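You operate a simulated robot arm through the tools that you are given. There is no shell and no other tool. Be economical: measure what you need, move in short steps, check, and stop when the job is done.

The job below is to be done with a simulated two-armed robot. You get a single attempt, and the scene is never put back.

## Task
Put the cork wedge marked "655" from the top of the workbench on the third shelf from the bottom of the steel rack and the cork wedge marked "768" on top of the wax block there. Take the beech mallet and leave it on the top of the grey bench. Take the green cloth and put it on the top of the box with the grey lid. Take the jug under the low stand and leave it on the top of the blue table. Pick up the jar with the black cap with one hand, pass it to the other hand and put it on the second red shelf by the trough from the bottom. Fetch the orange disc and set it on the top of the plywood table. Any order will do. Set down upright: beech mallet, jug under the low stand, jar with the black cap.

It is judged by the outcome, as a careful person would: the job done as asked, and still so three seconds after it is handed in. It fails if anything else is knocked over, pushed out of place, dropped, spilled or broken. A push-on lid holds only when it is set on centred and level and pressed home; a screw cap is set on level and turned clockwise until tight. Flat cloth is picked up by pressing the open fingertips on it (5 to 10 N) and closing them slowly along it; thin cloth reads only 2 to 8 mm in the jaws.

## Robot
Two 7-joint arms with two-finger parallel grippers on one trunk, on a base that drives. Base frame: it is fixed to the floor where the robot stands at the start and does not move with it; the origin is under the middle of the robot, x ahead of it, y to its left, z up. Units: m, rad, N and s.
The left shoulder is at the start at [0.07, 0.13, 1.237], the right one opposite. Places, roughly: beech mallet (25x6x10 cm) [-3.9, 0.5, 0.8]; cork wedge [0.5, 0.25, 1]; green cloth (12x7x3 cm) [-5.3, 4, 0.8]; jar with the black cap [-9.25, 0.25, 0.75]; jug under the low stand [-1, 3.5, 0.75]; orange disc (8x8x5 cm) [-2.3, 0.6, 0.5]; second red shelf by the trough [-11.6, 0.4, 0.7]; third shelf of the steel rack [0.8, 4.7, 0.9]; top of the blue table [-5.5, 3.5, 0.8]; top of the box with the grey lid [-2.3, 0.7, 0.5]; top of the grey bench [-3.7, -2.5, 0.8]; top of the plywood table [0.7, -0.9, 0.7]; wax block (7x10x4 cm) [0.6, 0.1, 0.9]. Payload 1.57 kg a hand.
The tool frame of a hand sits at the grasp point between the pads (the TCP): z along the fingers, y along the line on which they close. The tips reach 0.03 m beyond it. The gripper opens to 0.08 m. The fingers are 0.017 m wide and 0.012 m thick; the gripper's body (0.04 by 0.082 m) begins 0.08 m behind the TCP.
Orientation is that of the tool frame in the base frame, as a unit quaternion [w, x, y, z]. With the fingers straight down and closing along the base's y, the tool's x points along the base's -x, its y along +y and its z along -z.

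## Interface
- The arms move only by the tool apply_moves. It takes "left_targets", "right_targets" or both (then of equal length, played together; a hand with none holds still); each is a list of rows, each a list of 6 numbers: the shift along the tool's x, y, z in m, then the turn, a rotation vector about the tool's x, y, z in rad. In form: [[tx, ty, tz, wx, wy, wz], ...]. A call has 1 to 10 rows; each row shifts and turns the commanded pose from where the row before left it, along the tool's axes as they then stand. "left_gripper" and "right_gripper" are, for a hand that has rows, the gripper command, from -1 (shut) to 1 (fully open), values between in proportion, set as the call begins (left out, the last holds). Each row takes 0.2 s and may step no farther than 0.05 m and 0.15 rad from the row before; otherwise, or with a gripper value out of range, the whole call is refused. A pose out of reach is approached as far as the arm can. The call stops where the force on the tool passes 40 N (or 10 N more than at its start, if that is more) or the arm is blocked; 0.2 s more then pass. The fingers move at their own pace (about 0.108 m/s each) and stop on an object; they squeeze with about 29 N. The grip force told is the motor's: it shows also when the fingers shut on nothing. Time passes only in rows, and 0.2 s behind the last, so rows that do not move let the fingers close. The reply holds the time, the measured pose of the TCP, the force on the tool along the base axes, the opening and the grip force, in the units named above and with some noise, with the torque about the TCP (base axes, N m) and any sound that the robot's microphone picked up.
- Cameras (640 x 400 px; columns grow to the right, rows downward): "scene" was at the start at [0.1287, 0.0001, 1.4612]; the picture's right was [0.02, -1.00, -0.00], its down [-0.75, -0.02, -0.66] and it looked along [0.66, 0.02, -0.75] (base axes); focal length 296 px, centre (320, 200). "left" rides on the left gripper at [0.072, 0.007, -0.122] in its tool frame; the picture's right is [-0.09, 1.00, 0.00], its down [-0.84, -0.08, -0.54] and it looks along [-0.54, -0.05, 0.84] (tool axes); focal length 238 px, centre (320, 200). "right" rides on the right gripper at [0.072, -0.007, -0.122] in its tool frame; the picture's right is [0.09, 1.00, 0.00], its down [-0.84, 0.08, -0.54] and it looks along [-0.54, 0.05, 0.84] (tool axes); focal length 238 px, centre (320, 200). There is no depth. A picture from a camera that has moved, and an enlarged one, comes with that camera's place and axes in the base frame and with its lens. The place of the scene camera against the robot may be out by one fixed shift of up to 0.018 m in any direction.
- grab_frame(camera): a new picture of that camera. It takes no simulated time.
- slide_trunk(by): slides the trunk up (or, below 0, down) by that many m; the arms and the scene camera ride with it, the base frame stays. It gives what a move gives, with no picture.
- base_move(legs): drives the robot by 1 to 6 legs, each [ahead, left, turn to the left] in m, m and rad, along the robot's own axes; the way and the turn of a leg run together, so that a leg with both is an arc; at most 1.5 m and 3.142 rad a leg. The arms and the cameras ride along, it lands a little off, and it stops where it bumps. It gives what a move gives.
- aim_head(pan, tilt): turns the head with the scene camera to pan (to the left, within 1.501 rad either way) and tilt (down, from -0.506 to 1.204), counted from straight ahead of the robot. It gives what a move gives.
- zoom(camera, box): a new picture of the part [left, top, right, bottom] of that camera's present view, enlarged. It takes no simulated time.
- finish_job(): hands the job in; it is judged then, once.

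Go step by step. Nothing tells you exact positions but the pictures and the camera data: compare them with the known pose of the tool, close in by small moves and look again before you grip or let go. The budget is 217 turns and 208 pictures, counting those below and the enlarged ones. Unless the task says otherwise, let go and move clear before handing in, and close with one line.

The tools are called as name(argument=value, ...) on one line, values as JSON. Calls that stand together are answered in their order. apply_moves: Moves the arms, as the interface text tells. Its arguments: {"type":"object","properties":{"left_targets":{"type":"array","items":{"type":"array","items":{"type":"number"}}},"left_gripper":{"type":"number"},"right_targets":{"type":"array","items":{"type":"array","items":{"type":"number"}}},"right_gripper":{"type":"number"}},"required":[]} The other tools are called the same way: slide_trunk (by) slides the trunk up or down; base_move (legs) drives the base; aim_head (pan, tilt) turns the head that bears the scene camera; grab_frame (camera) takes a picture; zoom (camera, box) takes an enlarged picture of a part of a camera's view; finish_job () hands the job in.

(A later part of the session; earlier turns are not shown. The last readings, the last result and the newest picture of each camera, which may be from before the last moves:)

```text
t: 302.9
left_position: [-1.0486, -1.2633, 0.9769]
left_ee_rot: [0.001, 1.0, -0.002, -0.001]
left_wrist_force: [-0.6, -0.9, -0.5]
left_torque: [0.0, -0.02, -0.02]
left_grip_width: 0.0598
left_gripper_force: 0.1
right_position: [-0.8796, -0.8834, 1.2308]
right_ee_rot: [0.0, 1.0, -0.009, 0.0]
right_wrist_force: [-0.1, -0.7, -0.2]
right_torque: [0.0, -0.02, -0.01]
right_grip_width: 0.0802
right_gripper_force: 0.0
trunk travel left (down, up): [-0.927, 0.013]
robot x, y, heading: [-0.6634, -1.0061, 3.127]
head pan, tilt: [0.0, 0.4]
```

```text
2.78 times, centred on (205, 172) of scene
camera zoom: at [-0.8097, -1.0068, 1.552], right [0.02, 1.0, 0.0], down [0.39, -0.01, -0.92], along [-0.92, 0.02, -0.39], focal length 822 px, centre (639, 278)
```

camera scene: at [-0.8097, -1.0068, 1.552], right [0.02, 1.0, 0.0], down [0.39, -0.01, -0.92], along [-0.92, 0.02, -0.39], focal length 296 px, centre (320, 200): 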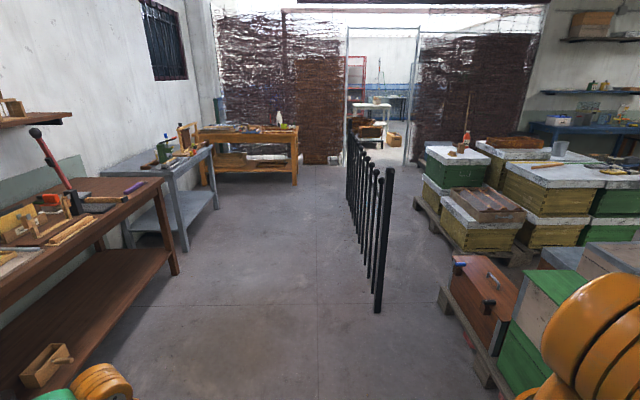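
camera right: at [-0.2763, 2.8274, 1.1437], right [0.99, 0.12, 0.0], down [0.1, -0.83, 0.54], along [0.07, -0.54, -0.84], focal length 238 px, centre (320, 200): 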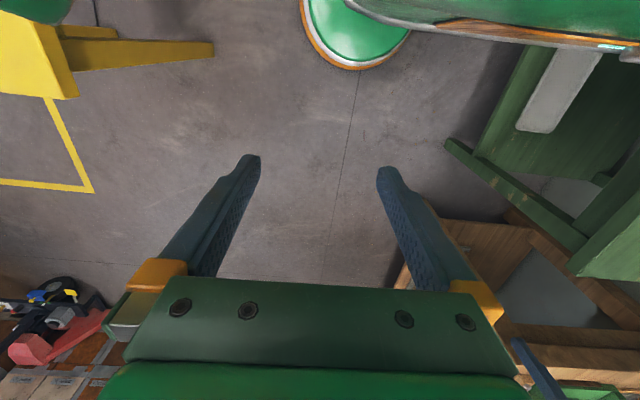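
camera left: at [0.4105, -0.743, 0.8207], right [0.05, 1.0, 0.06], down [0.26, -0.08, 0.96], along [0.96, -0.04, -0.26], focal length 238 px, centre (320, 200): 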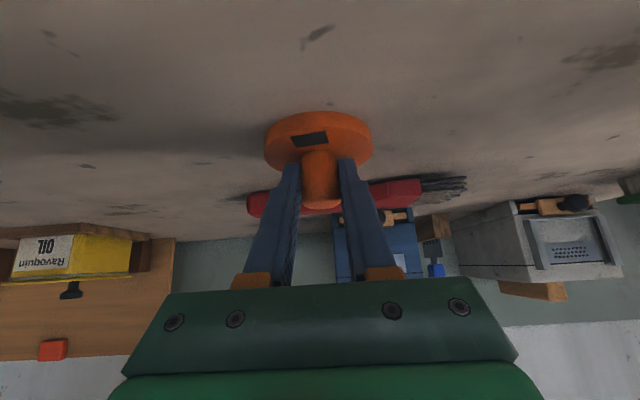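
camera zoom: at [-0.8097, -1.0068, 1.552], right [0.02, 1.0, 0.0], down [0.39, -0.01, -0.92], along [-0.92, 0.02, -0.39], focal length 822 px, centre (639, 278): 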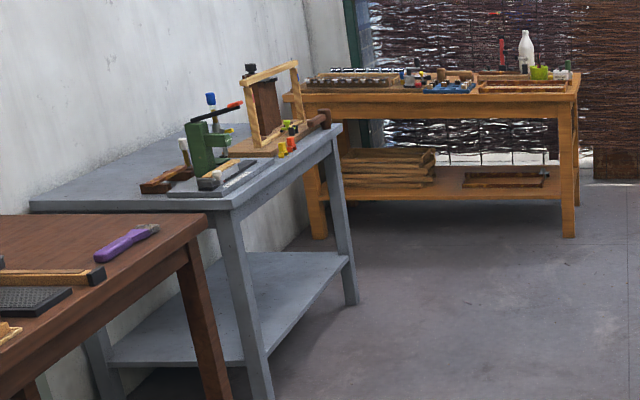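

The mallet's head stands on the green-based hive lid at about (−3.8, 0.52), handle towards −x. I'll drive west on the near side of the fence to look at its far end.

base_move(legs=[[1.45, -0.05, 0.015], [1.45, -0.03, 0]])

grab_frame(camera="scene")

aim_head(pan=-1.2, tilt=0.5)

grab_frame(camera="scene")

```text
t: 316.9
left_position: [-3.934, -1.1297, 0.9755]
left_ee_rot: [0.001, 1.0, 0.002, -0.003]
left_wrist_force: [-1.3, -0.2, -0.7]
left_torque: [0.01, 0.01, 0.0]
left_grip_width: 0.06
left_gripper_force: 0.1
right_position: [-3.7687, -0.7506, 1.2313]
right_ee_rot: [0.0, 1.0, -0.006, -0.001]
right_wrist_force: [0.8, 0.6, 0.5]
right_torque: [-0.02, -0.04, 0.01]
right_grip_width: 0.0801
right_gripper_force: 0.0
trunk travel left (down, up): [-0.927, 0.013]
robot x, y, heading: [-3.5513, -0.874, 3.13]
head pan, tilt: [0.0, 0.4]
```

```text
104 pictures are left
camera scene: at [-3.6971, -0.8735, 1.5522], right [0.01, 1.0, 0.0], down [0.39, 0.0, -0.92], along [-0.92, 0.01, -0.39], focal length 296 px, centre (320, 200)
```

scene: 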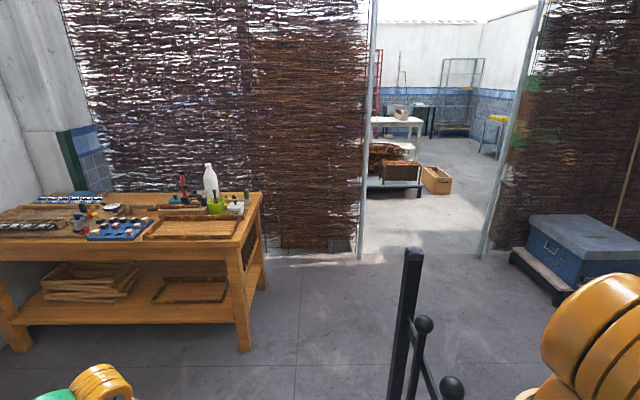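

```text
t: 318.3
left_position: [-3.9357, -1.13, 0.9772]
left_ee_rot: [0.001, 1.0, 0.001, -0.002]
left_wrist_force: [-0.1, 0.0, 0.2]
left_torque: [0.01, 0.02, 0.01]
left_grip_width: 0.0601
left_gripper_force: 0.0
right_position: [-3.769, -0.75, 1.2317]
right_ee_rot: [-0.001, 1.0, -0.007, 0.0]
right_wrist_force: [0.4, -0.2, -0.4]
right_torque: [0.02, 0.02, 0.02]
right_grip_width: 0.0801
right_gripper_force: 0.2
trunk travel left (down, up): [-0.927, 0.013]
robot x, y, heading: [-3.5598, -0.8725, 3.13]
head pan, tilt: [-1.201, 0.499]
```

```text
103 pictures are left
camera scene: at [-3.6374, -0.7894, 1.543], right [0.94, 0.35, 0.0], down [0.17, -0.45, -0.88], along [-0.31, 0.82, -0.48], focal length 296 px, centre (320, 200)
```

scene: 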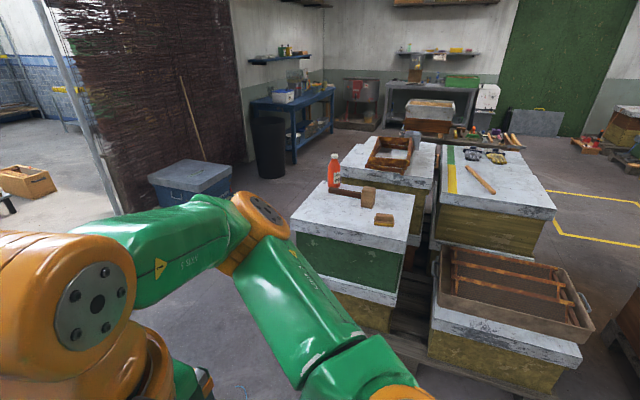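

The fence ends near x≈−4.7, so there is a way round. I'll zoom on the mallet.

zoom(camera="scene", box=[280, 140, 440, 250])

```text
3.64 times, centred on (360, 195) of scene
camera zoom: at [-3.6374, -0.7894, 1.543], right [0.94, 0.35, 0.0], down [0.17, -0.45, -0.88], along [-0.31, 0.82, -0.48], focal length 1076 px, centre (174, 218)
```

zoom: 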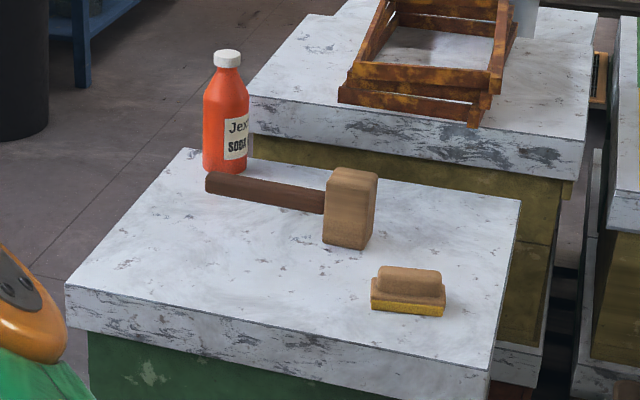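

The mallet rests on its head with the handle towards −x, next to a bottle. I'll go round the fence's end and approach from the south, using the right hand.

apply_moves(left_targets=[[0.04, 0, -0.02, 0, 0, 0], [0.04, 0, -0.02, 0, 0, 0], [0.04, 0, -0.02, 0, 0, 0], [0, 0, 0, 0, 0, 0]])

base_move(legs=[[1.0, 0, 0], [0.6, 0, 0], [0, -0.8, 0], [0, 0, -1.56]])

aim_head(pan=-0.9, tilt=0.6)

grab_frame(camera="scene")

```text
t: 319.3
left_position: [-3.8144, -1.1292, 1.0375]
left_ee_rot: [0.001, 1.0, 0.001, -0.002]
left_wrist_force: [0.1, 0.2, 0.0]
left_torque: [0.02, -0.06, 0.0]
left_grip_width: 0.0602
left_gripper_force: 0.1
right_position: [-3.769, -0.7504, 1.2327]
right_ee_rot: [0.001, 1.0, -0.007, -0.001]
right_wrist_force: [0.4, 0.3, -0.2]
right_torque: [0.01, -0.01, 0.01]
right_grip_width: 0.08
right_gripper_force: 0.1
trunk travel left (down, up): [-0.927, 0.013]
robot x, y, heading: [-3.5539, -0.8729, 3.127]
head pan, tilt: [-1.201, 0.499]
```

```text
t: 335.1
left_position: [-5.405, 0.1977, 1.037]
left_ee_rot: [-0.001, 0.717, -0.697, -0.003]
left_wrist_force: [0.4, 0.4, 0.7]
left_torque: [0.02, -0.01, 0.02]
left_grip_width: 0.0597
left_gripper_force: 0.0
right_position: [-5.0254, 0.1613, 1.2311]
right_ee_rot: [0.001, 0.712, -0.702, -0.001]
right_wrist_force: [0.1, -0.5, -0.1]
right_torque: [0.0, 0.0, 0.01]
right_grip_width: 0.0799
right_gripper_force: 0.1
trunk travel left (down, up): [-0.927, 0.013]
robot x, y, heading: [-5.1396, -0.0545, 1.582]
head pan, tilt: [-1.201, 0.499]
```

```text
t: 335.9
left_position: [-5.405, 0.1973, 1.0365]
left_ee_rot: [-0.001, 0.717, -0.697, -0.003]
left_wrist_force: [-0.1, 0.1, 0.1]
left_torque: [0.0, 0.02, 0.0]
left_grip_width: 0.0598
left_gripper_force: 0.2
right_position: [-5.0255, 0.1611, 1.2311]
right_ee_rot: [0.0, 0.712, -0.702, 0.0]
right_wrist_force: [-0.5, 0.8, -0.6]
right_torque: [0.03, -0.01, -0.02]
right_grip_width: 0.0802
right_gripper_force: 0.0
trunk travel left (down, up): [-0.927, 0.013]
robot x, y, heading: [-5.1446, -0.0558, 1.588]
head pan, tilt: [-0.901, 0.6]
```

```text
101 pictures are left
camera scene: at [-5.0751, 0.0488, 1.5339], right [0.63, -0.78, 0.0], down [-0.44, -0.36, -0.83], along [0.64, 0.52, -0.56], focal length 296 px, centre (320, 200)
```

scene: 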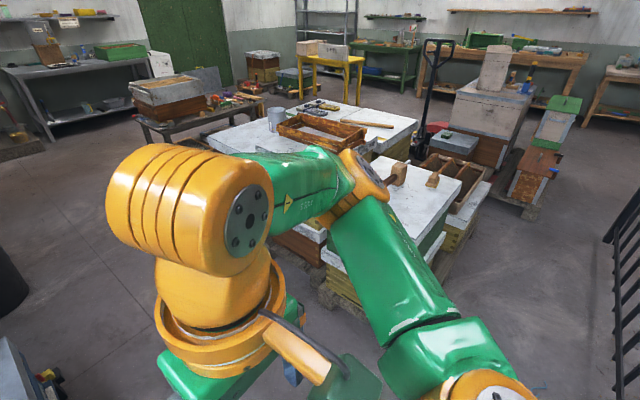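

Consistent with the fence at y≈−0.5. I'll move right along the hives to x≈−4.06.

base_move(legs=[[0.0, -0.6, -0.015], [0, -0.48, 0]])

aim_head(pan=-0.1, tilt=0.85)

grab_frame(camera="scene")

grab_frame(camera="right")

```text
t: 341.7
left_position: [-4.3295, 0.2043, 1.0359]
left_ee_rot: [-0.002, 0.711, -0.703, -0.002]
left_wrist_force: [0.2, 0.1, 0.7]
left_torque: [0.03, -0.02, 0.0]
left_grip_width: 0.0598
left_gripper_force: 0.1
right_position: [-3.9508, 0.1605, 1.2315]
right_ee_rot: [0.0, -0.704, 0.71, -0.001]
right_wrist_force: [-0.1, 0.2, -0.6]
right_torque: [-0.01, 0.02, 0.0]
right_grip_width: 0.08
right_gripper_force: 0.1
trunk travel left (down, up): [-0.927, 0.013]
robot x, y, heading: [-4.0737, -0.0557, 1.564]
head pan, tilt: [-0.901, 0.6]
```

```text
t: 342.8
left_position: [-4.3278, 0.2032, 1.0369]
left_ee_rot: [-0.001, 0.711, -0.703, -0.002]
left_wrist_force: [0.2, -0.4, -0.4]
left_torque: [0.0, 0.03, -0.02]
left_grip_width: 0.0602
left_gripper_force: 0.1
right_position: [-3.9491, 0.1604, 1.2316]
right_ee_rot: [0.0, -0.705, 0.709, 0.0]
right_wrist_force: [0.4, -0.5, -0.5]
right_torque: [-0.02, 0.01, 0.02]
right_grip_width: 0.08
right_gripper_force: 0.1
trunk travel left (down, up): [-0.927, 0.013]
robot x, y, heading: [-4.0699, -0.053, 1.565]
head pan, tilt: [-0.099, 0.85]
```

```text
100 pictures are left
camera scene: at [-4.0618, 0.0723, 1.513], right [0.99, -0.11, 0.0], down [-0.08, -0.75, -0.66], along [0.07, 0.66, -0.75], focal length 296 px, centre (320, 200)
```

scene: 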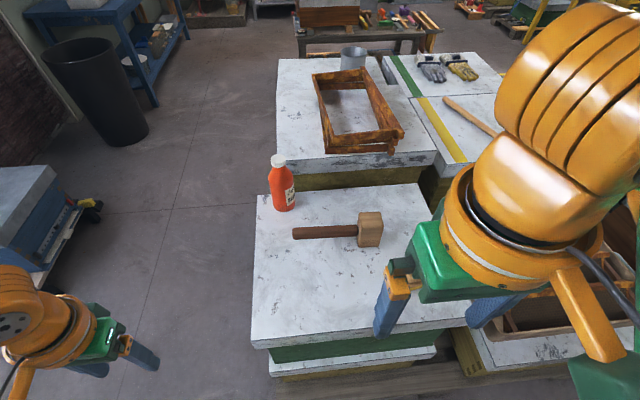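

```text
99 pictures are left
camera right: at [-3.9419, 0.0891, 1.354], right [-1.0, -0.09, 0.0], down [-0.07, 0.84, 0.54], along [-0.05, 0.54, -0.84], focal length 238 px, centre (320, 200)
```

right: 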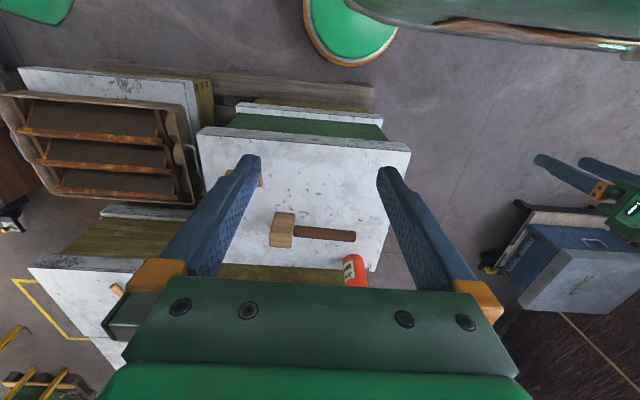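

Head top centre is at about (−3.876, 0.537), z≈0.87. I'll move forward 7 cm, lower the trunk and tilt the right hand forward.

base_move(legs=[[0.07, 0, 0.006]])

slide_trunk(by=-0.18)

apply_moves(right_targets=[[-0.03, -0.02, 0, 0, -0.14, 0], [-0.03, -0.02, 0, 0, -0.14, 0], [-0.03, -0.02, 0, 0, -0.14, 0], [-0.03, -0.01, 0, 0, -0.14, 0], [0, 0, 0, 0, -0.14, 0], [0, 0, 0, 0, 0, 0]], right_gripper=1)

grab_frame(camera="right")

grab_frame(camera="scene")

```text
t: 344.0
left_position: [-4.3287, 0.2746, 1.0359]
left_ee_rot: [0.001, 0.712, -0.702, -0.001]
left_wrist_force: [0.1, -0.2, -0.1]
left_torque: [-0.03, 0.01, 0.0]
left_grip_width: 0.0597
left_gripper_force: 0.1
right_position: [-3.9504, 0.2341, 1.2305]
right_ee_rot: [-0.002, -0.707, 0.707, -0.001]
right_wrist_force: [-0.3, 0.4, -0.2]
right_torque: [-0.08, 0.01, 0.02]
right_grip_width: 0.0801
right_gripper_force: 0.1
trunk travel left (down, up): [-0.927, 0.013]
robot x, y, heading: [-4.0699, 0.016, 1.568]
head pan, tilt: [-0.099, 0.85]
stopped in leg 1: the robot was blocked; the commanded pose is now the measured one
```

```text
t: 346.0
left_position: [-4.3293, 0.271, 0.8569]
left_ee_rot: [-0.001, 0.713, -0.701, -0.002]
left_wrist_force: [0.1, -0.1, -0.2]
left_torque: [-0.01, 0.02, 0.05]
left_grip_width: 0.0598
left_gripper_force: 0.0
right_position: [-3.9503, 0.2291, 1.0507]
right_ee_rot: [0.0, -0.706, 0.708, -0.001]
right_wrist_force: [-0.8, -0.7, 0.2]
right_torque: [0.02, -0.02, -0.07]
right_grip_width: 0.0799
right_gripper_force: 0.1
trunk travel left (down, up): [-0.747, 0.193]
robot x, y, heading: [-4.0677, 0.0156, 1.569]
head pan, tilt: [-0.099, 0.85]
```

```text
t: 347.4
left_position: [-4.3288, 0.2709, 0.8575]
left_ee_rot: [-0.002, 0.712, -0.702, -0.003]
left_wrist_force: [0.0, 1.0, 1.0]
left_torque: [0.03, 0.0, 0.01]
left_grip_width: 0.0599
left_gripper_force: 0.1
right_position: [-3.8791, 0.3452, 1.0762]
right_ee_rot: [0.243, -0.664, 0.664, 0.244]
right_wrist_force: [0.2, 0.8, 0.5]
right_torque: [-0.02, 0.02, -0.01]
right_grip_width: 0.08
right_gripper_force: 0.0
trunk travel left (down, up): [-0.747, 0.193]
robot x, y, heading: [-4.0675, 0.0133, 1.57]
head pan, tilt: [-0.099, 0.85]
```

```text
98 pictures are left
camera right: at [-3.872, 0.2133, 1.1238], right [-1.0, -0.07, -0.06], down [-0.08, 0.29, 0.95], along [-0.05, 0.95, -0.29], focal length 238 px, centre (320, 200)
```

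right: 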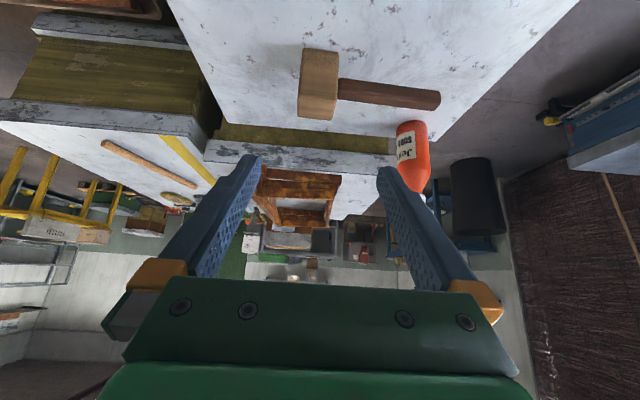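

```text
97 pictures are left
camera scene: at [-4.0624, 0.1416, 1.333], right [1.0, -0.1, 0.0], down [-0.07, -0.75, -0.66], along [0.07, 0.66, -0.75], focal length 296 px, centre (320, 200)
```

scene: 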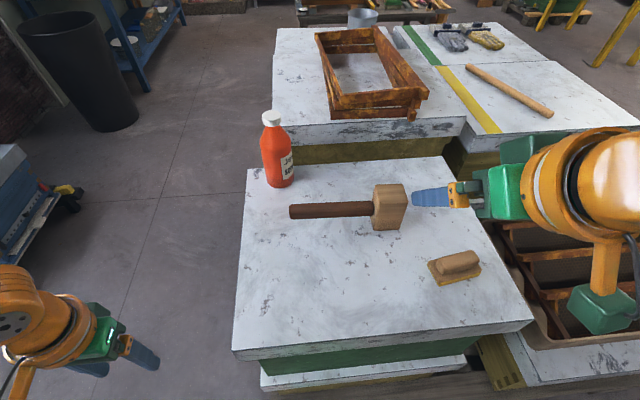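

The handle leaves the head on its −x face, so I'll grip the head's upper 2 cm above the handle: TCP target (−3.877, 0.526, 0.876). Advancing along the fingers.

apply_moves(right_targets=[[-0.003, 0, 0.04, 0, 0, 0], [-0.003, 0, 0.04, 0, 0, 0], [-0.003, 0, 0.04, 0, 0, 0], [-0.002, 0, 0.04, 0, 0, 0], [0, 0, 0.04, 0, 0, 0], [0, 0, 0, 0, 0, 0]])

grab_frame(camera="right")

zoom(camera="scene", box=[310, 140, 470, 250])

```text
t: 348.8
left_position: [-4.3288, 0.2705, 0.8577]
left_ee_rot: [-0.001, 0.712, -0.702, -0.002]
left_wrist_force: [0.3, 0.2, 0.5]
left_torque: [0.0, 0.01, -0.02]
left_grip_width: 0.0602
left_gripper_force: 0.1
right_position: [-3.8783, 0.4824, 0.9319]
right_ee_rot: [0.243, -0.664, 0.664, 0.243]
right_wrist_force: [0.1, 0.1, -0.9]
right_torque: [0.03, -0.03, 0.0]
right_grip_width: 0.0801
right_gripper_force: 0.1
trunk travel left (down, up): [-0.747, 0.193]
robot x, y, heading: [-4.0722, 0.011, 1.566]
head pan, tilt: [-0.099, 0.85]
```

```text
96 pictures are left
camera right: at [-3.872, 0.3493, 0.9784], right [-1.0, -0.07, -0.06], down [-0.08, 0.29, 0.95], along [-0.05, 0.95, -0.29], focal length 238 px, centre (320, 200)
```

right: 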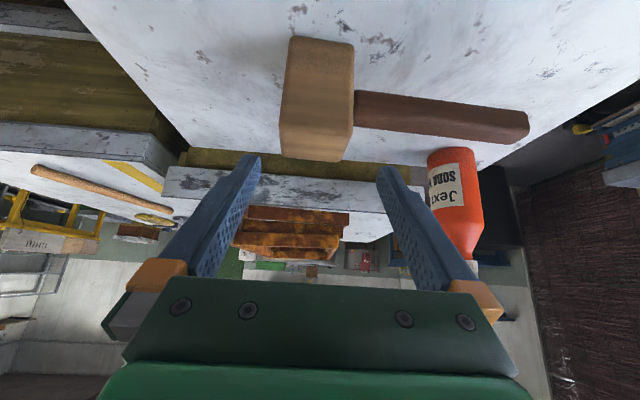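

```text
3.64 times, centred on (390, 195) of scene
camera zoom: at [-4.0623, 0.1409, 1.333], right [1.0, -0.1, 0.0], down [-0.07, -0.75, -0.66], along [0.07, 0.66, -0.75], focal length 1076 px, centre (66, 218)
```

zoom: 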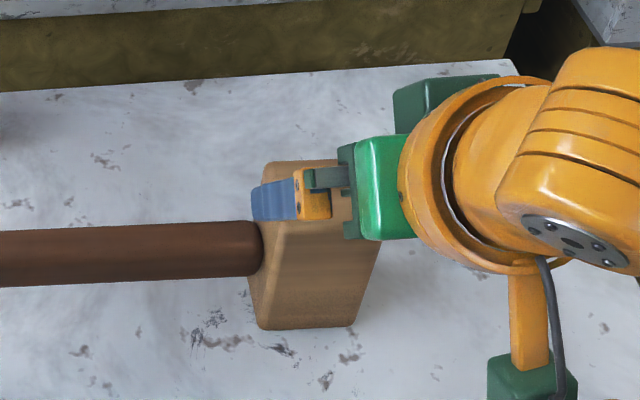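

apply_moves(right_targets=[[0.001, -0.003, 0.02, 0, 0, 0], [0.001, -0.002, 0.02, 0, 0, 0], [0, 0, 0.015, 0, 0, 0], [0, 0, 0.012, 0, 0, 0], [0, 0, 0, 0, 0, 0]])

grab_frame(camera="right")

zoom(camera="scene", box=[310, 140, 470, 250])

```text
t: 350.0
left_position: [-4.33, 0.2717, 0.857]
left_ee_rot: [-0.001, 0.713, -0.702, -0.002]
left_wrist_force: [0.1, -0.4, -0.2]
left_torque: [0.02, 0.03, -0.03]
left_grip_width: 0.0604
left_gripper_force: 0.1
right_position: [-3.8738, 0.5257, 0.8774]
right_ee_rot: [0.242, -0.664, 0.665, 0.242]
right_wrist_force: [0.1, -1.0, 0.6]
right_torque: [0.02, 0.01, 0.0]
right_grip_width: 0.0801
right_gripper_force: 0.0
trunk travel left (down, up): [-0.747, 0.193]
robot x, y, heading: [-4.0737, 0.0122, 1.573]
head pan, tilt: [-0.099, 0.85]
```

```text
94 pictures are left
camera right: at [-3.8668, 0.3919, 0.9253], right [-1.0, -0.07, -0.06], down [-0.08, 0.29, 0.95], along [-0.05, 0.95, -0.3], focal length 238 px, centre (320, 200)
```

right: 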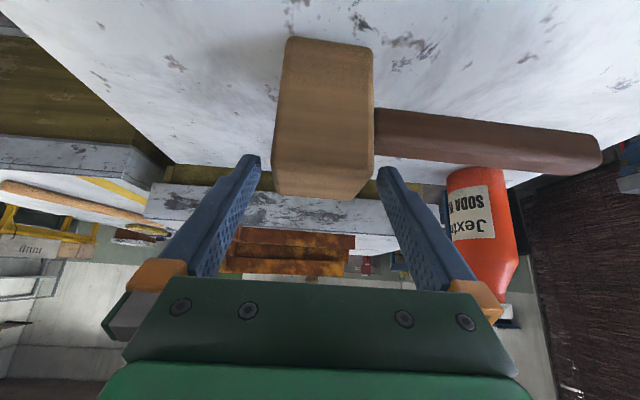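

```text
3.64 times, centred on (390, 195) of scene
camera zoom: at [-4.0623, 0.1412, 1.333], right [1.0, -0.1, 0.0], down [-0.07, -0.75, -0.66], along [0.07, 0.66, -0.75], focal length 1076 px, centre (66, 218)
```

zoom: 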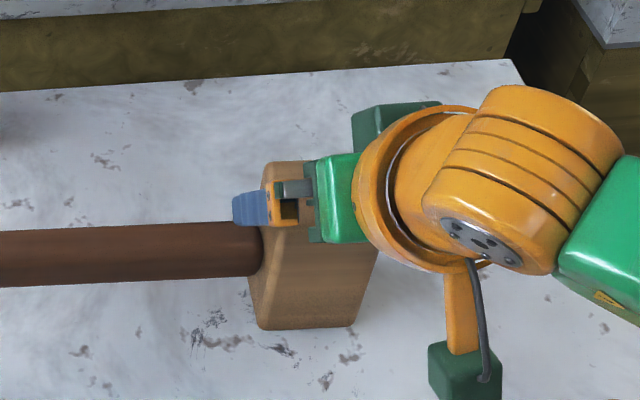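

The fingertips straddle the head's top just above the handle. Closing.

apply_moves(right_targets=[[0, 0, 0, 0, 0, 0], [0, 0, 0, 0, 0, 0], [0, 0, 0, 0, 0, 0]], right_gripper=-1)

grab_frame(camera="right")

```text
t: 350.8
left_position: [-4.3283, 0.2716, 0.856]
left_ee_rot: [-0.001, 0.712, -0.702, -0.003]
left_wrist_force: [0.5, -0.1, 0.2]
left_torque: [-0.01, 0.02, 0.03]
left_grip_width: 0.0599
left_gripper_force: 0.1
right_position: [-3.8747, 0.5235, 0.878]
right_ee_rot: [0.243, -0.663, 0.665, 0.242]
right_wrist_force: [1.2, 0.3, 0.8]
right_torque: [-0.09, -0.17, -0.12]
right_grip_width: 0.0619
right_gripper_force: 29.1
trunk travel left (down, up): [-0.747, 0.193]
robot x, y, heading: [-4.071, 0.0147, 1.568]
head pan, tilt: [-0.099, 0.85]
```

```text
92 pictures are left
camera right: at [-3.8667, 0.3921, 0.9254], right [-1.0, -0.07, -0.06], down [-0.08, 0.29, 0.95], along [-0.05, 0.95, -0.3], focal length 238 px, centre (320, 200)
```

right: 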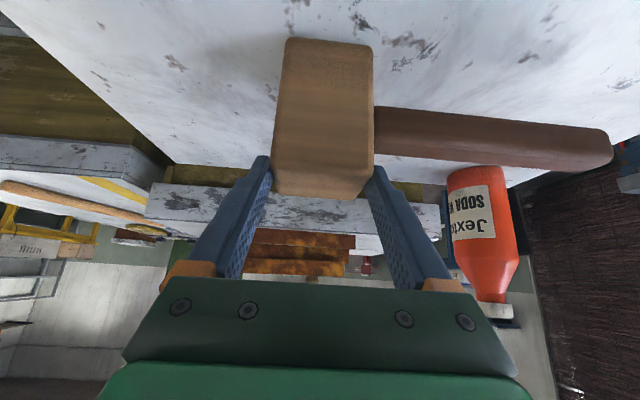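

Gripped at 6.2 cm. Lift slightly with the trunk and check.

slide_trunk(by=0.04)

grab_frame(camera="scene")

grab_frame(camera="right")

```text
t: 351.7
left_position: [-4.33, 0.2729, 0.8966]
left_ee_rot: [0.0, 0.713, -0.701, -0.003]
left_wrist_force: [0.9, 0.5, 0.8]
left_torque: [0.0, -0.02, -0.01]
left_grip_width: 0.0599
left_gripper_force: 0.0
right_position: [-3.8734, 0.5259, 0.9177]
right_ee_rot: [0.241, -0.664, 0.665, 0.241]
right_wrist_force: [-0.4, -0.9, -5.8]
right_torque: [-0.13, -0.13, -0.03]
right_grip_width: 0.0619
right_gripper_force: 28.7
trunk travel left (down, up): [-0.787, 0.153]
robot x, y, heading: [-4.0695, 0.0156, 1.57]
head pan, tilt: [-0.099, 0.85]
```

```text
91 pictures are left
camera scene: at [-4.0617, 0.1435, 1.3728], right [1.0, -0.1, 0.0], down [-0.07, -0.75, -0.66], along [0.06, 0.66, -0.75], focal length 296 px, centre (320, 200)
```

scene: 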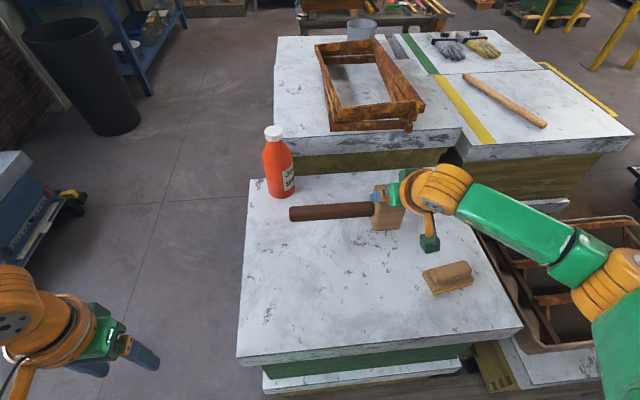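

```text
90 pictures are left
camera right: at [-3.8665, 0.3934, 0.9647], right [-1.0, -0.07, -0.06], down [-0.08, 0.29, 0.95], along [-0.05, 0.95, -0.3], focal length 238 px, centre (320, 200)
```

right: 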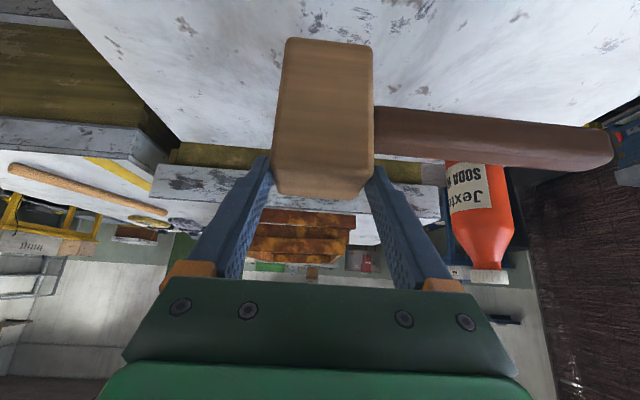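

The mallet is held level (5.8 N). I'll raise the trunk, back off, and leave round the fence end towards the grey bench.

slide_trunk(by=0.145)

base_move(legs=[[-0.09, 0, 0], [0, 1.2, 0], [0, 0, -1.571], [0, -0.83, 0], [1.3, 0, 0], [0.5, 0, 0]])

aim_head(pan=-1.2, tilt=0.5)

grab_frame(camera="scene")

```text
t: 353.4
left_position: [-4.3295, 0.2732, 1.0423]
left_ee_rot: [0.0, 0.713, -0.701, -0.003]
left_wrist_force: [-0.3, -0.5, 0.1]
left_torque: [-0.04, -0.01, -0.01]
left_grip_width: 0.06
left_gripper_force: 0.2
right_position: [-3.8731, 0.5264, 1.0626]
right_ee_rot: [0.242, -0.664, 0.665, 0.242]
right_wrist_force: [0.2, -0.2, -5.2]
right_torque: [-0.11, -0.15, 0.02]
right_grip_width: 0.0621
right_gripper_force: 29.5
trunk travel left (down, up): [-0.932, 0.008]
robot x, y, heading: [-4.0697, 0.0151, 1.57]
head pan, tilt: [-0.099, 0.85]
```

```text
t: 370.9
left_position: [-4.4899, -0.6356, 1.0415]
left_ee_rot: [-0.015, -0.017, 1.0, 0.003]
left_wrist_force: [-3.9, 3.1, -4.0]
left_torque: [-0.18, 0.08, 0.28]
left_grip_width: 0.0622
left_gripper_force: 1.5
right_position: [-4.2269, -1.0901, 1.0613]
right_ee_rot: [0.341, -0.002, 0.94, 0.0]
right_wrist_force: [0.1, 0.5, -5.5]
right_torque: [-0.11, 0.07, 0.01]
right_grip_width: 0.0617
right_gripper_force: 28.7
trunk travel left (down, up): [-0.932, 0.008]
robot x, y, heading: [-4.7352, -0.8962, 0.008]
head pan, tilt: [-0.099, 0.85]
stopped in leg 5: the force on the tool passed its limit at 120 N (the readings are from after the stop); the commanded pose is now the measured one
```

```text
t: 372.2
left_position: [-4.4899, -0.6348, 1.0421]
left_ee_rot: [-0.014, -0.015, 1.0, 0.003]
left_wrist_force: [-7.2, 1.0, -2.2]
left_torque: [-0.09, 0.0, 0.25]
left_grip_width: 0.0615
left_gripper_force: 0.4
right_position: [-4.2258, -1.0902, 1.0631]
right_ee_rot: [0.342, -0.001, 0.94, 0.0]
right_wrist_force: [0.2, 0.1, -4.7]
right_torque: [-0.14, 0.06, 0.02]
right_grip_width: 0.0616
right_gripper_force: 28.7
trunk travel left (down, up): [-0.932, 0.008]
robot x, y, heading: [-4.736, -0.8975, 0.008]
head pan, tilt: [-1.201, 0.499]
```

```text
89 pictures are left
camera scene: at [-4.6534, -0.9815, 1.5481], right [-0.93, -0.37, 0.0], down [-0.17, 0.45, -0.88], along [0.32, -0.82, -0.48], focal length 296 px, centre (320, 200)
```

scene: 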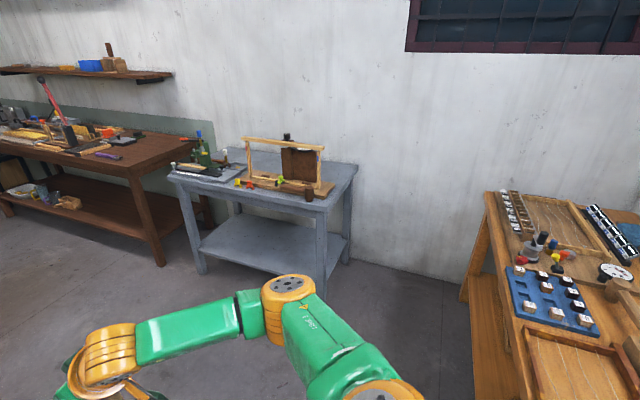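

The left hand bumped the fence. I'll check how it lies before moving away.

grab_frame(camera="left")

```text
88 pictures are left
camera left: at [-4.5585, -0.6313, 1.1657], right [0.06, 1.0, 0.0], down [0.85, -0.06, 0.52], along [0.52, -0.03, -0.86], focal length 238 px, centre (320, 200)
```

left: 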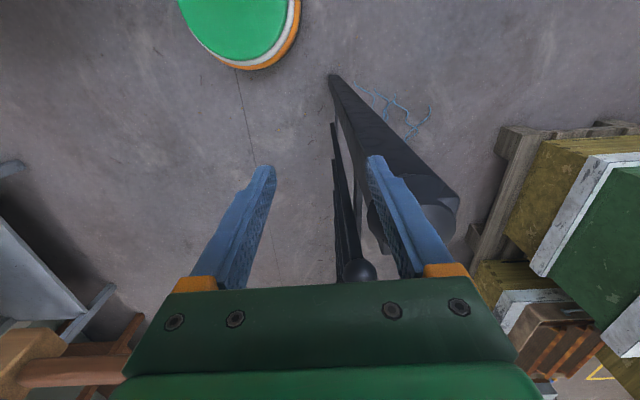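

The post is upright and just touched. I'll back 3 cm, sidestep away from the fence, then continue east.

base_move(legs=[[-0.03, 0, 0], [0, -0.28, 0], [1.1, 0, 0], [0, 0, -1.571]])

aim_head(pan=0, tilt=0.5)

grab_frame(camera="scene")

grab_frame(camera="right")

```text
t: 383.7
left_position: [-3.3995, -1.4178, 1.0403]
left_ee_rot: [-0.008, 0.694, 0.72, 0.013]
left_wrist_force: [0.0, -0.7, -0.7]
left_torque: [0.01, -0.03, -0.03]
left_grip_width: 0.0601
left_gripper_force: 0.0
right_position: [-3.8513, -1.6855, 1.0601]
right_ee_rot: [0.242, 0.661, 0.668, -0.239]
right_wrist_force: [0.9, 0.3, -4.8]
right_torque: [0.09, 0.15, -0.02]
right_grip_width: 0.0615
right_gripper_force: 28.9
trunk travel left (down, up): [-0.932, 0.008]
robot x, y, heading: [-3.662, -1.1716, -1.559]
head pan, tilt: [-1.201, 0.499]
```

```text
t: 385.1
left_position: [-3.4, -1.4175, 1.0414]
left_ee_rot: [-0.008, 0.694, 0.72, 0.013]
left_wrist_force: [-0.4, -1.0, 0.1]
left_torque: [-0.03, 0.01, 0.0]
left_grip_width: 0.0601
left_gripper_force: 0.0
right_position: [-3.8516, -1.6846, 1.0611]
right_ee_rot: [0.242, 0.662, 0.668, -0.24]
right_wrist_force: [0.3, 0.0, -5.5]
right_torque: [0.08, 0.12, 0.0]
right_grip_width: 0.0616
right_gripper_force: 29.2
trunk travel left (down, up): [-0.932, 0.008]
robot x, y, heading: [-3.6623, -1.1704, -1.556]
head pan, tilt: [0.0, 0.499]
```

```text
87 pictures are left
camera scene: at [-3.661, -1.3172, 1.5478], right [-1.0, -0.01, 0.0], down [-0.01, 0.48, -0.88], along [0.01, -0.88, -0.48], focal length 296 px, centre (320, 200)
```

scene: 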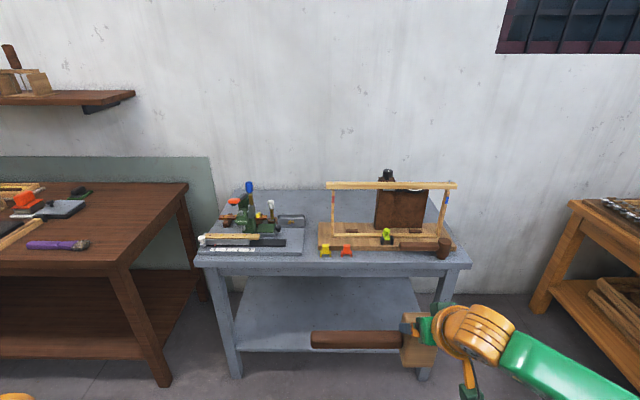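

```text
86 pictures are left
camera right: at [-3.8592, -1.551, 1.1093], right [0.99, 0.08, -0.06], down [0.08, -0.29, 0.95], along [0.06, -0.95, -0.3], focal length 238 px, centre (320, 200)
```

right: 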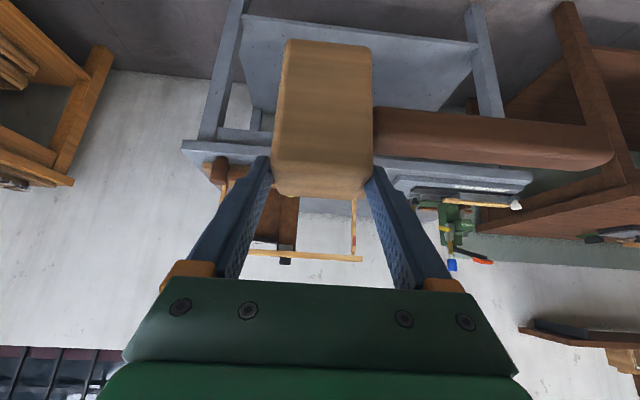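

Now zoom on the grey bench top to find free space.

zoom(camera="scene", box=[190, 160, 480, 280])

```text
2.21 times, centred on (335, 220) of scene
camera zoom: at [-3.661, -1.3172, 1.5478], right [-1.0, -0.01, 0.0], down [-0.01, 0.48, -0.88], along [0.01, -0.88, -0.48], focal length 653 px, centre (287, 156)
```

zoom: 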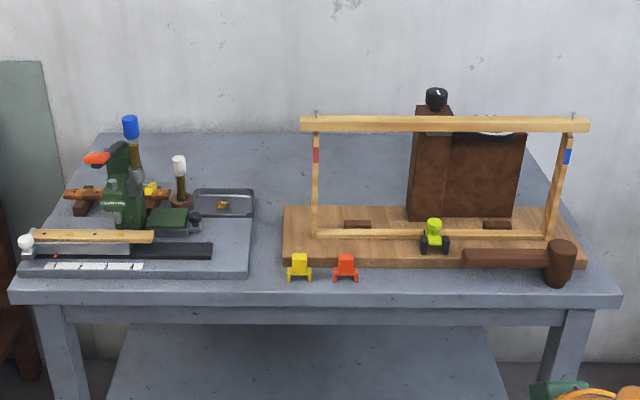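

The bench is crowded; the free strip is along its front edge around x≈−3.86, between the red clamp and the dark mallet's handle. I'll approach facing +x so that our handle points outward over the front edge.

base_move(legs=[[0, 0, 1.556], [-0.66, 0, 0], [0, -0.6, 0]])

aim_head(pan=-0.7, tilt=0.8)

grab_frame(camera="scene")

```text
t: 395.6
left_position: [-4.0669, -1.5193, 1.0408]
left_ee_rot: [-0.015, -0.013, 1.0, 0.002]
left_wrist_force: [0.3, -0.1, -0.6]
left_torque: [-0.03, -0.01, -0.01]
left_grip_width: 0.0599
left_gripper_force: 0.1
right_position: [-3.8056, -1.9752, 1.0626]
right_ee_rot: [0.341, -0.001, 0.94, 0.0]
right_wrist_force: [0.1, 0.6, -4.8]
right_torque: [-0.13, 0.1, -0.04]
right_grip_width: 0.0616
right_gripper_force: 28.7
trunk travel left (down, up): [-0.932, 0.008]
robot x, y, heading: [-4.316, -1.7811, 0.005]
head pan, tilt: [0.0, 0.499]
```

```text
t: 396.6
left_position: [-4.0678, -1.5196, 1.0411]
left_ee_rot: [-0.015, -0.013, 1.0, 0.003]
left_wrist_force: [0.2, -0.4, -0.1]
left_torque: [-0.03, -0.04, 0.01]
left_grip_width: 0.0604
left_gripper_force: 0.2
right_position: [-3.8058, -1.9765, 1.0615]
right_ee_rot: [0.341, -0.001, 0.94, 0.001]
right_wrist_force: [-0.1, 0.6, -5.0]
right_torque: [-0.14, 0.06, -0.02]
right_grip_width: 0.0614
right_gripper_force: 29.0
trunk travel left (down, up): [-0.932, 0.008]
robot x, y, heading: [-4.3136, -1.7797, -0.0]
head pan, tilt: [-0.7, 0.799]
```

```text
84 pictures are left
camera scene: at [-4.2026, -1.8344, 1.5218], right [-0.64, -0.77, 0.0], down [-0.55, 0.46, -0.7], along [0.53, -0.45, -0.72], focal length 296 px, centre (320, 200)
```

scene: 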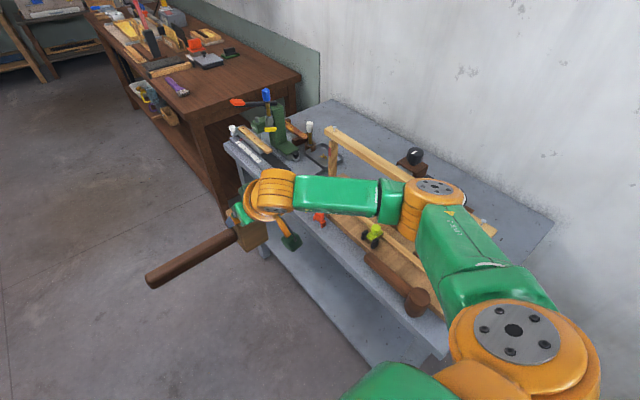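

zoom(camera="scene", box=[260, 190, 460, 340])

```text
2.67 times, centred on (360, 265) of scene
camera zoom: at [-4.2026, -1.8344, 1.5218], right [-0.64, -0.77, 0.0], down [-0.55, 0.46, -0.7], along [0.53, -0.45, -0.72], focal length 789 px, centre (213, 27)
```

zoom: 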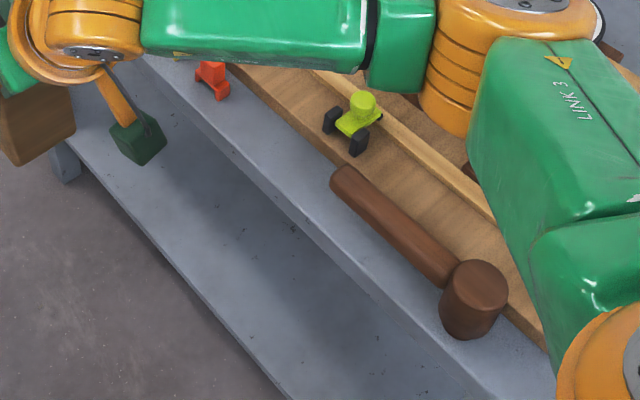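

zoom(camera="scene", box=[300, 205, 400, 280])

```text
5.33 times, centred on (350, 242) of scene
camera zoom: at [-4.2026, -1.8344, 1.5218], right [-0.64, -0.77, 0.0], down [-0.55, 0.46, -0.7], along [0.53, -0.45, -0.72], focal length 1578 px, centre (160, -27)
```

zoom: 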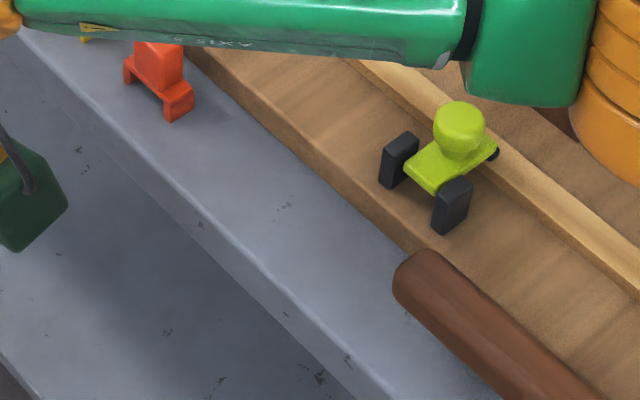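

The front strip is only about 6 cm deep, too narrow. The free area is at the back, between the frame and the press (around x≈−3.62, y≈−2.53). I'll extend the arm a bit and approach facing −y.

apply_moves(right_targets=[[-0.015, 0.011, 0.013, 0, 0, 0], [-0.015, 0.011, 0.013, 0, 0, 0], [-0.015, 0.011, 0.013, 0, 0, 0], [-0.015, 0.011, 0.012, 0, 0, 0], [0, 0, 0, 0, 0, 0]])

base_move(legs=[[0, 0.5, 0], [0.84, 0, 0], [0, 0, -1.571]])

aim_head(pan=0, tilt=0.6)

grab_frame(camera="scene")

```text
t: 397.8
left_position: [-4.0681, -1.5199, 1.041]
left_ee_rot: [-0.015, -0.014, 1.0, 0.003]
left_wrist_force: [0.5, 0.4, -0.3]
left_torque: [-0.01, 0.02, 0.0]
left_grip_width: 0.0599
left_gripper_force: 0.0
right_position: [-3.7268, -1.9316, 1.0611]
right_ee_rot: [0.342, -0.001, 0.94, 0.0]
right_wrist_force: [0.4, 0.6, -5.1]
right_torque: [-0.12, 0.09, -0.03]
right_grip_width: 0.0618
right_gripper_force: 28.7
trunk travel left (down, up): [-0.932, 0.008]
robot x, y, heading: [-4.3187, -1.7797, 0.004]
head pan, tilt: [-0.7, 0.799]
```

```text
t: 408.7
left_position: [-3.2156, -1.5195, 1.0413]
left_ee_rot: [-0.009, 0.694, 0.719, 0.012]
left_wrist_force: [-0.5, -0.5, 1.2]
left_torque: [-0.01, 0.0, 0.0]
left_grip_width: 0.0598
left_gripper_force: 0.1
right_position: [-3.6229, -1.8647, 1.0612]
right_ee_rot: [0.242, 0.662, 0.668, -0.241]
right_wrist_force: [0.2, 0.0, -5.5]
right_torque: [0.08, 0.12, -0.02]
right_grip_width: 0.0616
right_gripper_force: 28.8
trunk travel left (down, up): [-0.932, 0.008]
robot x, y, heading: [-3.479, -1.2739, -1.559]
head pan, tilt: [-0.7, 0.799]
```

```text
t: 409.7
left_position: [-3.2158, -1.5199, 1.0414]
left_ee_rot: [-0.008, 0.694, 0.72, 0.012]
left_wrist_force: [-0.1, -0.4, -0.5]
left_torque: [-0.03, 0.02, 0.03]
left_grip_width: 0.0602
left_gripper_force: 0.1
right_position: [-3.6233, -1.8665, 1.0624]
right_ee_rot: [0.243, 0.66, 0.669, -0.24]
right_wrist_force: [0.7, 0.9, -5.1]
right_torque: [0.14, 0.1, 0.0]
right_grip_width: 0.0618
right_gripper_force: 29.5
trunk travel left (down, up): [-0.932, 0.008]
robot x, y, heading: [-3.4775, -1.277, -1.558]
head pan, tilt: [0.0, 0.6]
```

```text
81 pictures are left
camera scene: at [-3.4765, -1.4167, 1.5386], right [-1.0, -0.01, 0.0], down [-0.01, 0.57, -0.82], along [0.01, -0.82, -0.57], focal length 296 px, centre (320, 200)
```

scene: 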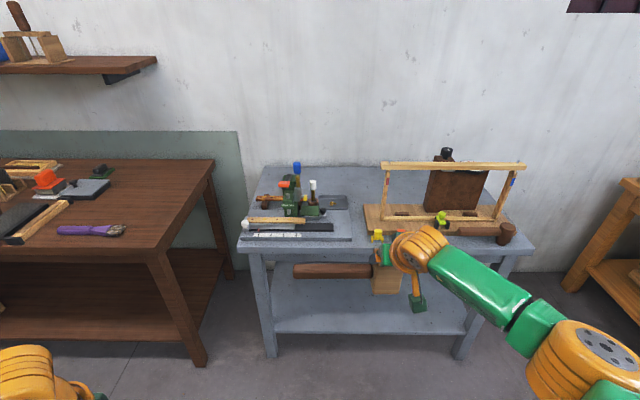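

apply_moves(left_targets=[[0.02, 0, -0.04, 0, 0, 0], [0.02, 0, -0.04, 0, 0, 0], [0.0, 0, -0.04, 0, 0, 0], [0, 0, -0.03, 0, 0, 0], [0, 0, 0, 0, 0, 0]])

zoom(camera="scene", box=[230, 150, 430, 260])

```text
t: 410.9
left_position: [-3.2163, -1.4873, 1.1888]
left_ee_rot: [-0.008, 0.695, 0.719, 0.013]
left_wrist_force: [0.1, -0.4, 0.1]
left_torque: [0.01, -0.03, 0.0]
left_grip_width: 0.0601
left_gripper_force: 0.1
left hand out of reach, approached as far as the arm can: row 2, 4
right_position: [-3.6226, -1.8642, 1.0616]
right_ee_rot: [0.242, 0.661, 0.668, -0.24]
right_wrist_force: [0.4, 0.2, -5.8]
right_torque: [0.08, 0.13, 0.02]
right_grip_width: 0.0616
right_gripper_force: 29.1
trunk travel left (down, up): [-0.932, 0.008]
robot x, y, heading: [-3.4769, -1.2742, -1.559]
head pan, tilt: [0.0, 0.6]
```

```text
3.20 times, centred on (330, 205) of scene
camera zoom: at [-3.4764, -1.4158, 1.5387], right [-1.0, -0.01, 0.0], down [-0.01, 0.57, -0.82], along [0.01, -0.82, -0.57], focal length 946 px, centre (288, 184)
```

zoom: 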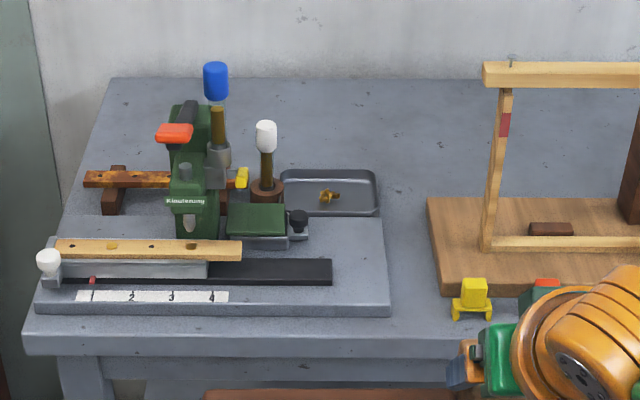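

The back area behind tray and board is free: target head at about (−3.63, −2.54). I'll raise the hand 2 cm and drive in part way.

apply_moves(right_targets=[[-0.0128, 0, -0.0154, 0, 0, 0], [0, 0, 0, 0, 0, 0]])

base_move(legs=[[0.45, -0.014, -0.012]])

grab_frame(camera="scene")

grab_frame(camera="right")

```text
t: 411.5
left_position: [-3.2158, -1.4883, 1.1877]
left_ee_rot: [-0.008, 0.694, 0.72, 0.012]
left_wrist_force: [0.0, -0.9, 0.4]
left_torque: [0.0, 0.02, 0.02]
left_grip_width: 0.0599
left_gripper_force: 0.0
right_position: [-3.6227, -1.8653, 1.081]
right_ee_rot: [0.242, 0.662, 0.668, -0.24]
right_wrist_force: [-0.6, 0.1, -4.9]
right_torque: [0.11, 0.13, 0.01]
right_grip_width: 0.0614
right_gripper_force: 29.0
trunk travel left (down, up): [-0.932, 0.008]
robot x, y, heading: [-3.4783, -1.2786, -1.559]
head pan, tilt: [0.0, 0.6]
```

```text
t: 414.0
left_position: [-3.229, -1.8987, 1.1879]
left_ee_rot: [-0.009, 0.7, 0.714, 0.012]
left_wrist_force: [0.2, 0.3, 0.6]
left_torque: [-0.02, -0.03, -0.01]
left_grip_width: 0.0598
left_gripper_force: 0.0
right_position: [-3.641, -2.2654, 1.077]
right_ee_rot: [0.234, 0.67, 0.664, -0.236]
right_wrist_force: [0.4, 0.0, -5.9]
right_torque: [0.12, 0.12, 0.01]
right_grip_width: 0.0614
right_gripper_force: 29.1
trunk travel left (down, up): [-0.932, 0.008]
robot x, y, heading: [-3.4871, -1.6781, -1.573]
head pan, tilt: [0.0, 0.6]
stopped in leg 1: the force on the tool passed its limit at 123 N (the readings are from after the stop); the commanded pose is now the measured one
```

```text
79 pictures are left
camera scene: at [-3.4879, -1.8219, 1.5386], right [-1.0, 0.0, 0.0], down [0.0, 0.57, -0.82], along [0.0, -0.82, -0.57], focal length 296 px, centre (320, 200)
```

scene: 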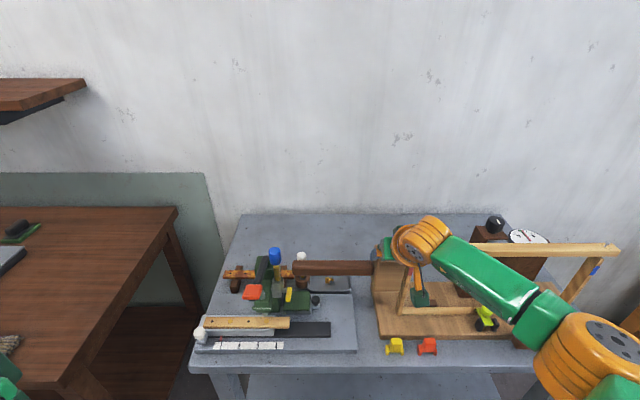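

```text
78 pictures are left
camera right: at [-3.6452, -2.1318, 1.1273], right [1.0, 0.06, -0.06], down [0.07, -0.31, 0.95], along [0.04, -0.95, -0.32], focal length 238 px, centre (320, 200)
```

right: 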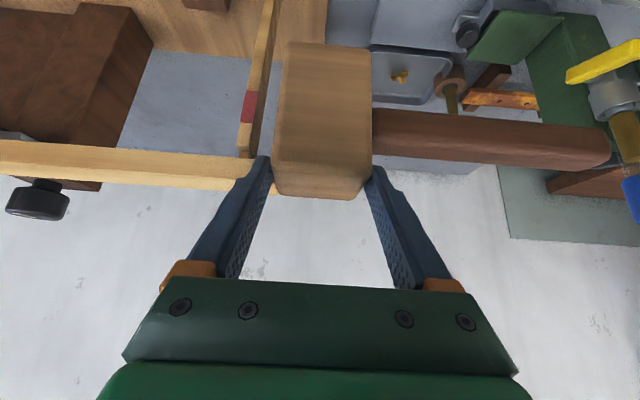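

Something was touched (123 N at the stop, now unloaded). Zoom to see what and whether anything shifted.

zoom(camera="scene", box=[220, 205, 420, 355])

zoom(camera="scene", box=[360, 205, 640, 355])

```text
2.67 times, centred on (320, 280) of scene
camera zoom: at [-3.4879, -1.8219, 1.5386], right [-1.0, 0.0, 0.0], down [0.0, 0.57, -0.82], along [0.0, -0.82, -0.57], focal length 789 px, centre (320, -13)
```

zoom: 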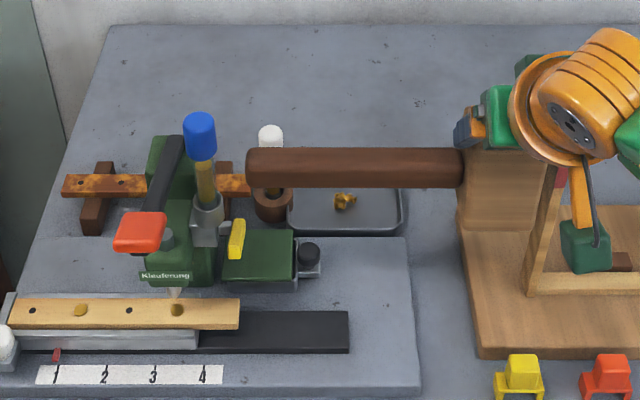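

```text
2.29 times, centred on (500, 280) of scene
camera zoom: at [-3.4879, -1.8219, 1.5386], right [-1.0, 0.0, 0.0], down [0.0, 0.57, -0.82], along [0.0, -0.82, -0.57], focal length 676 px, centre (-91, 17)
```

zoom: 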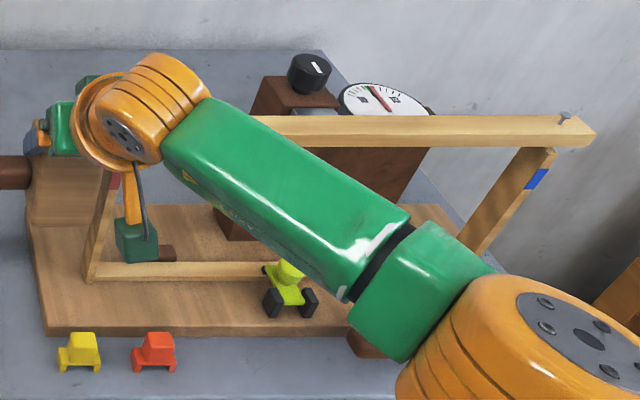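

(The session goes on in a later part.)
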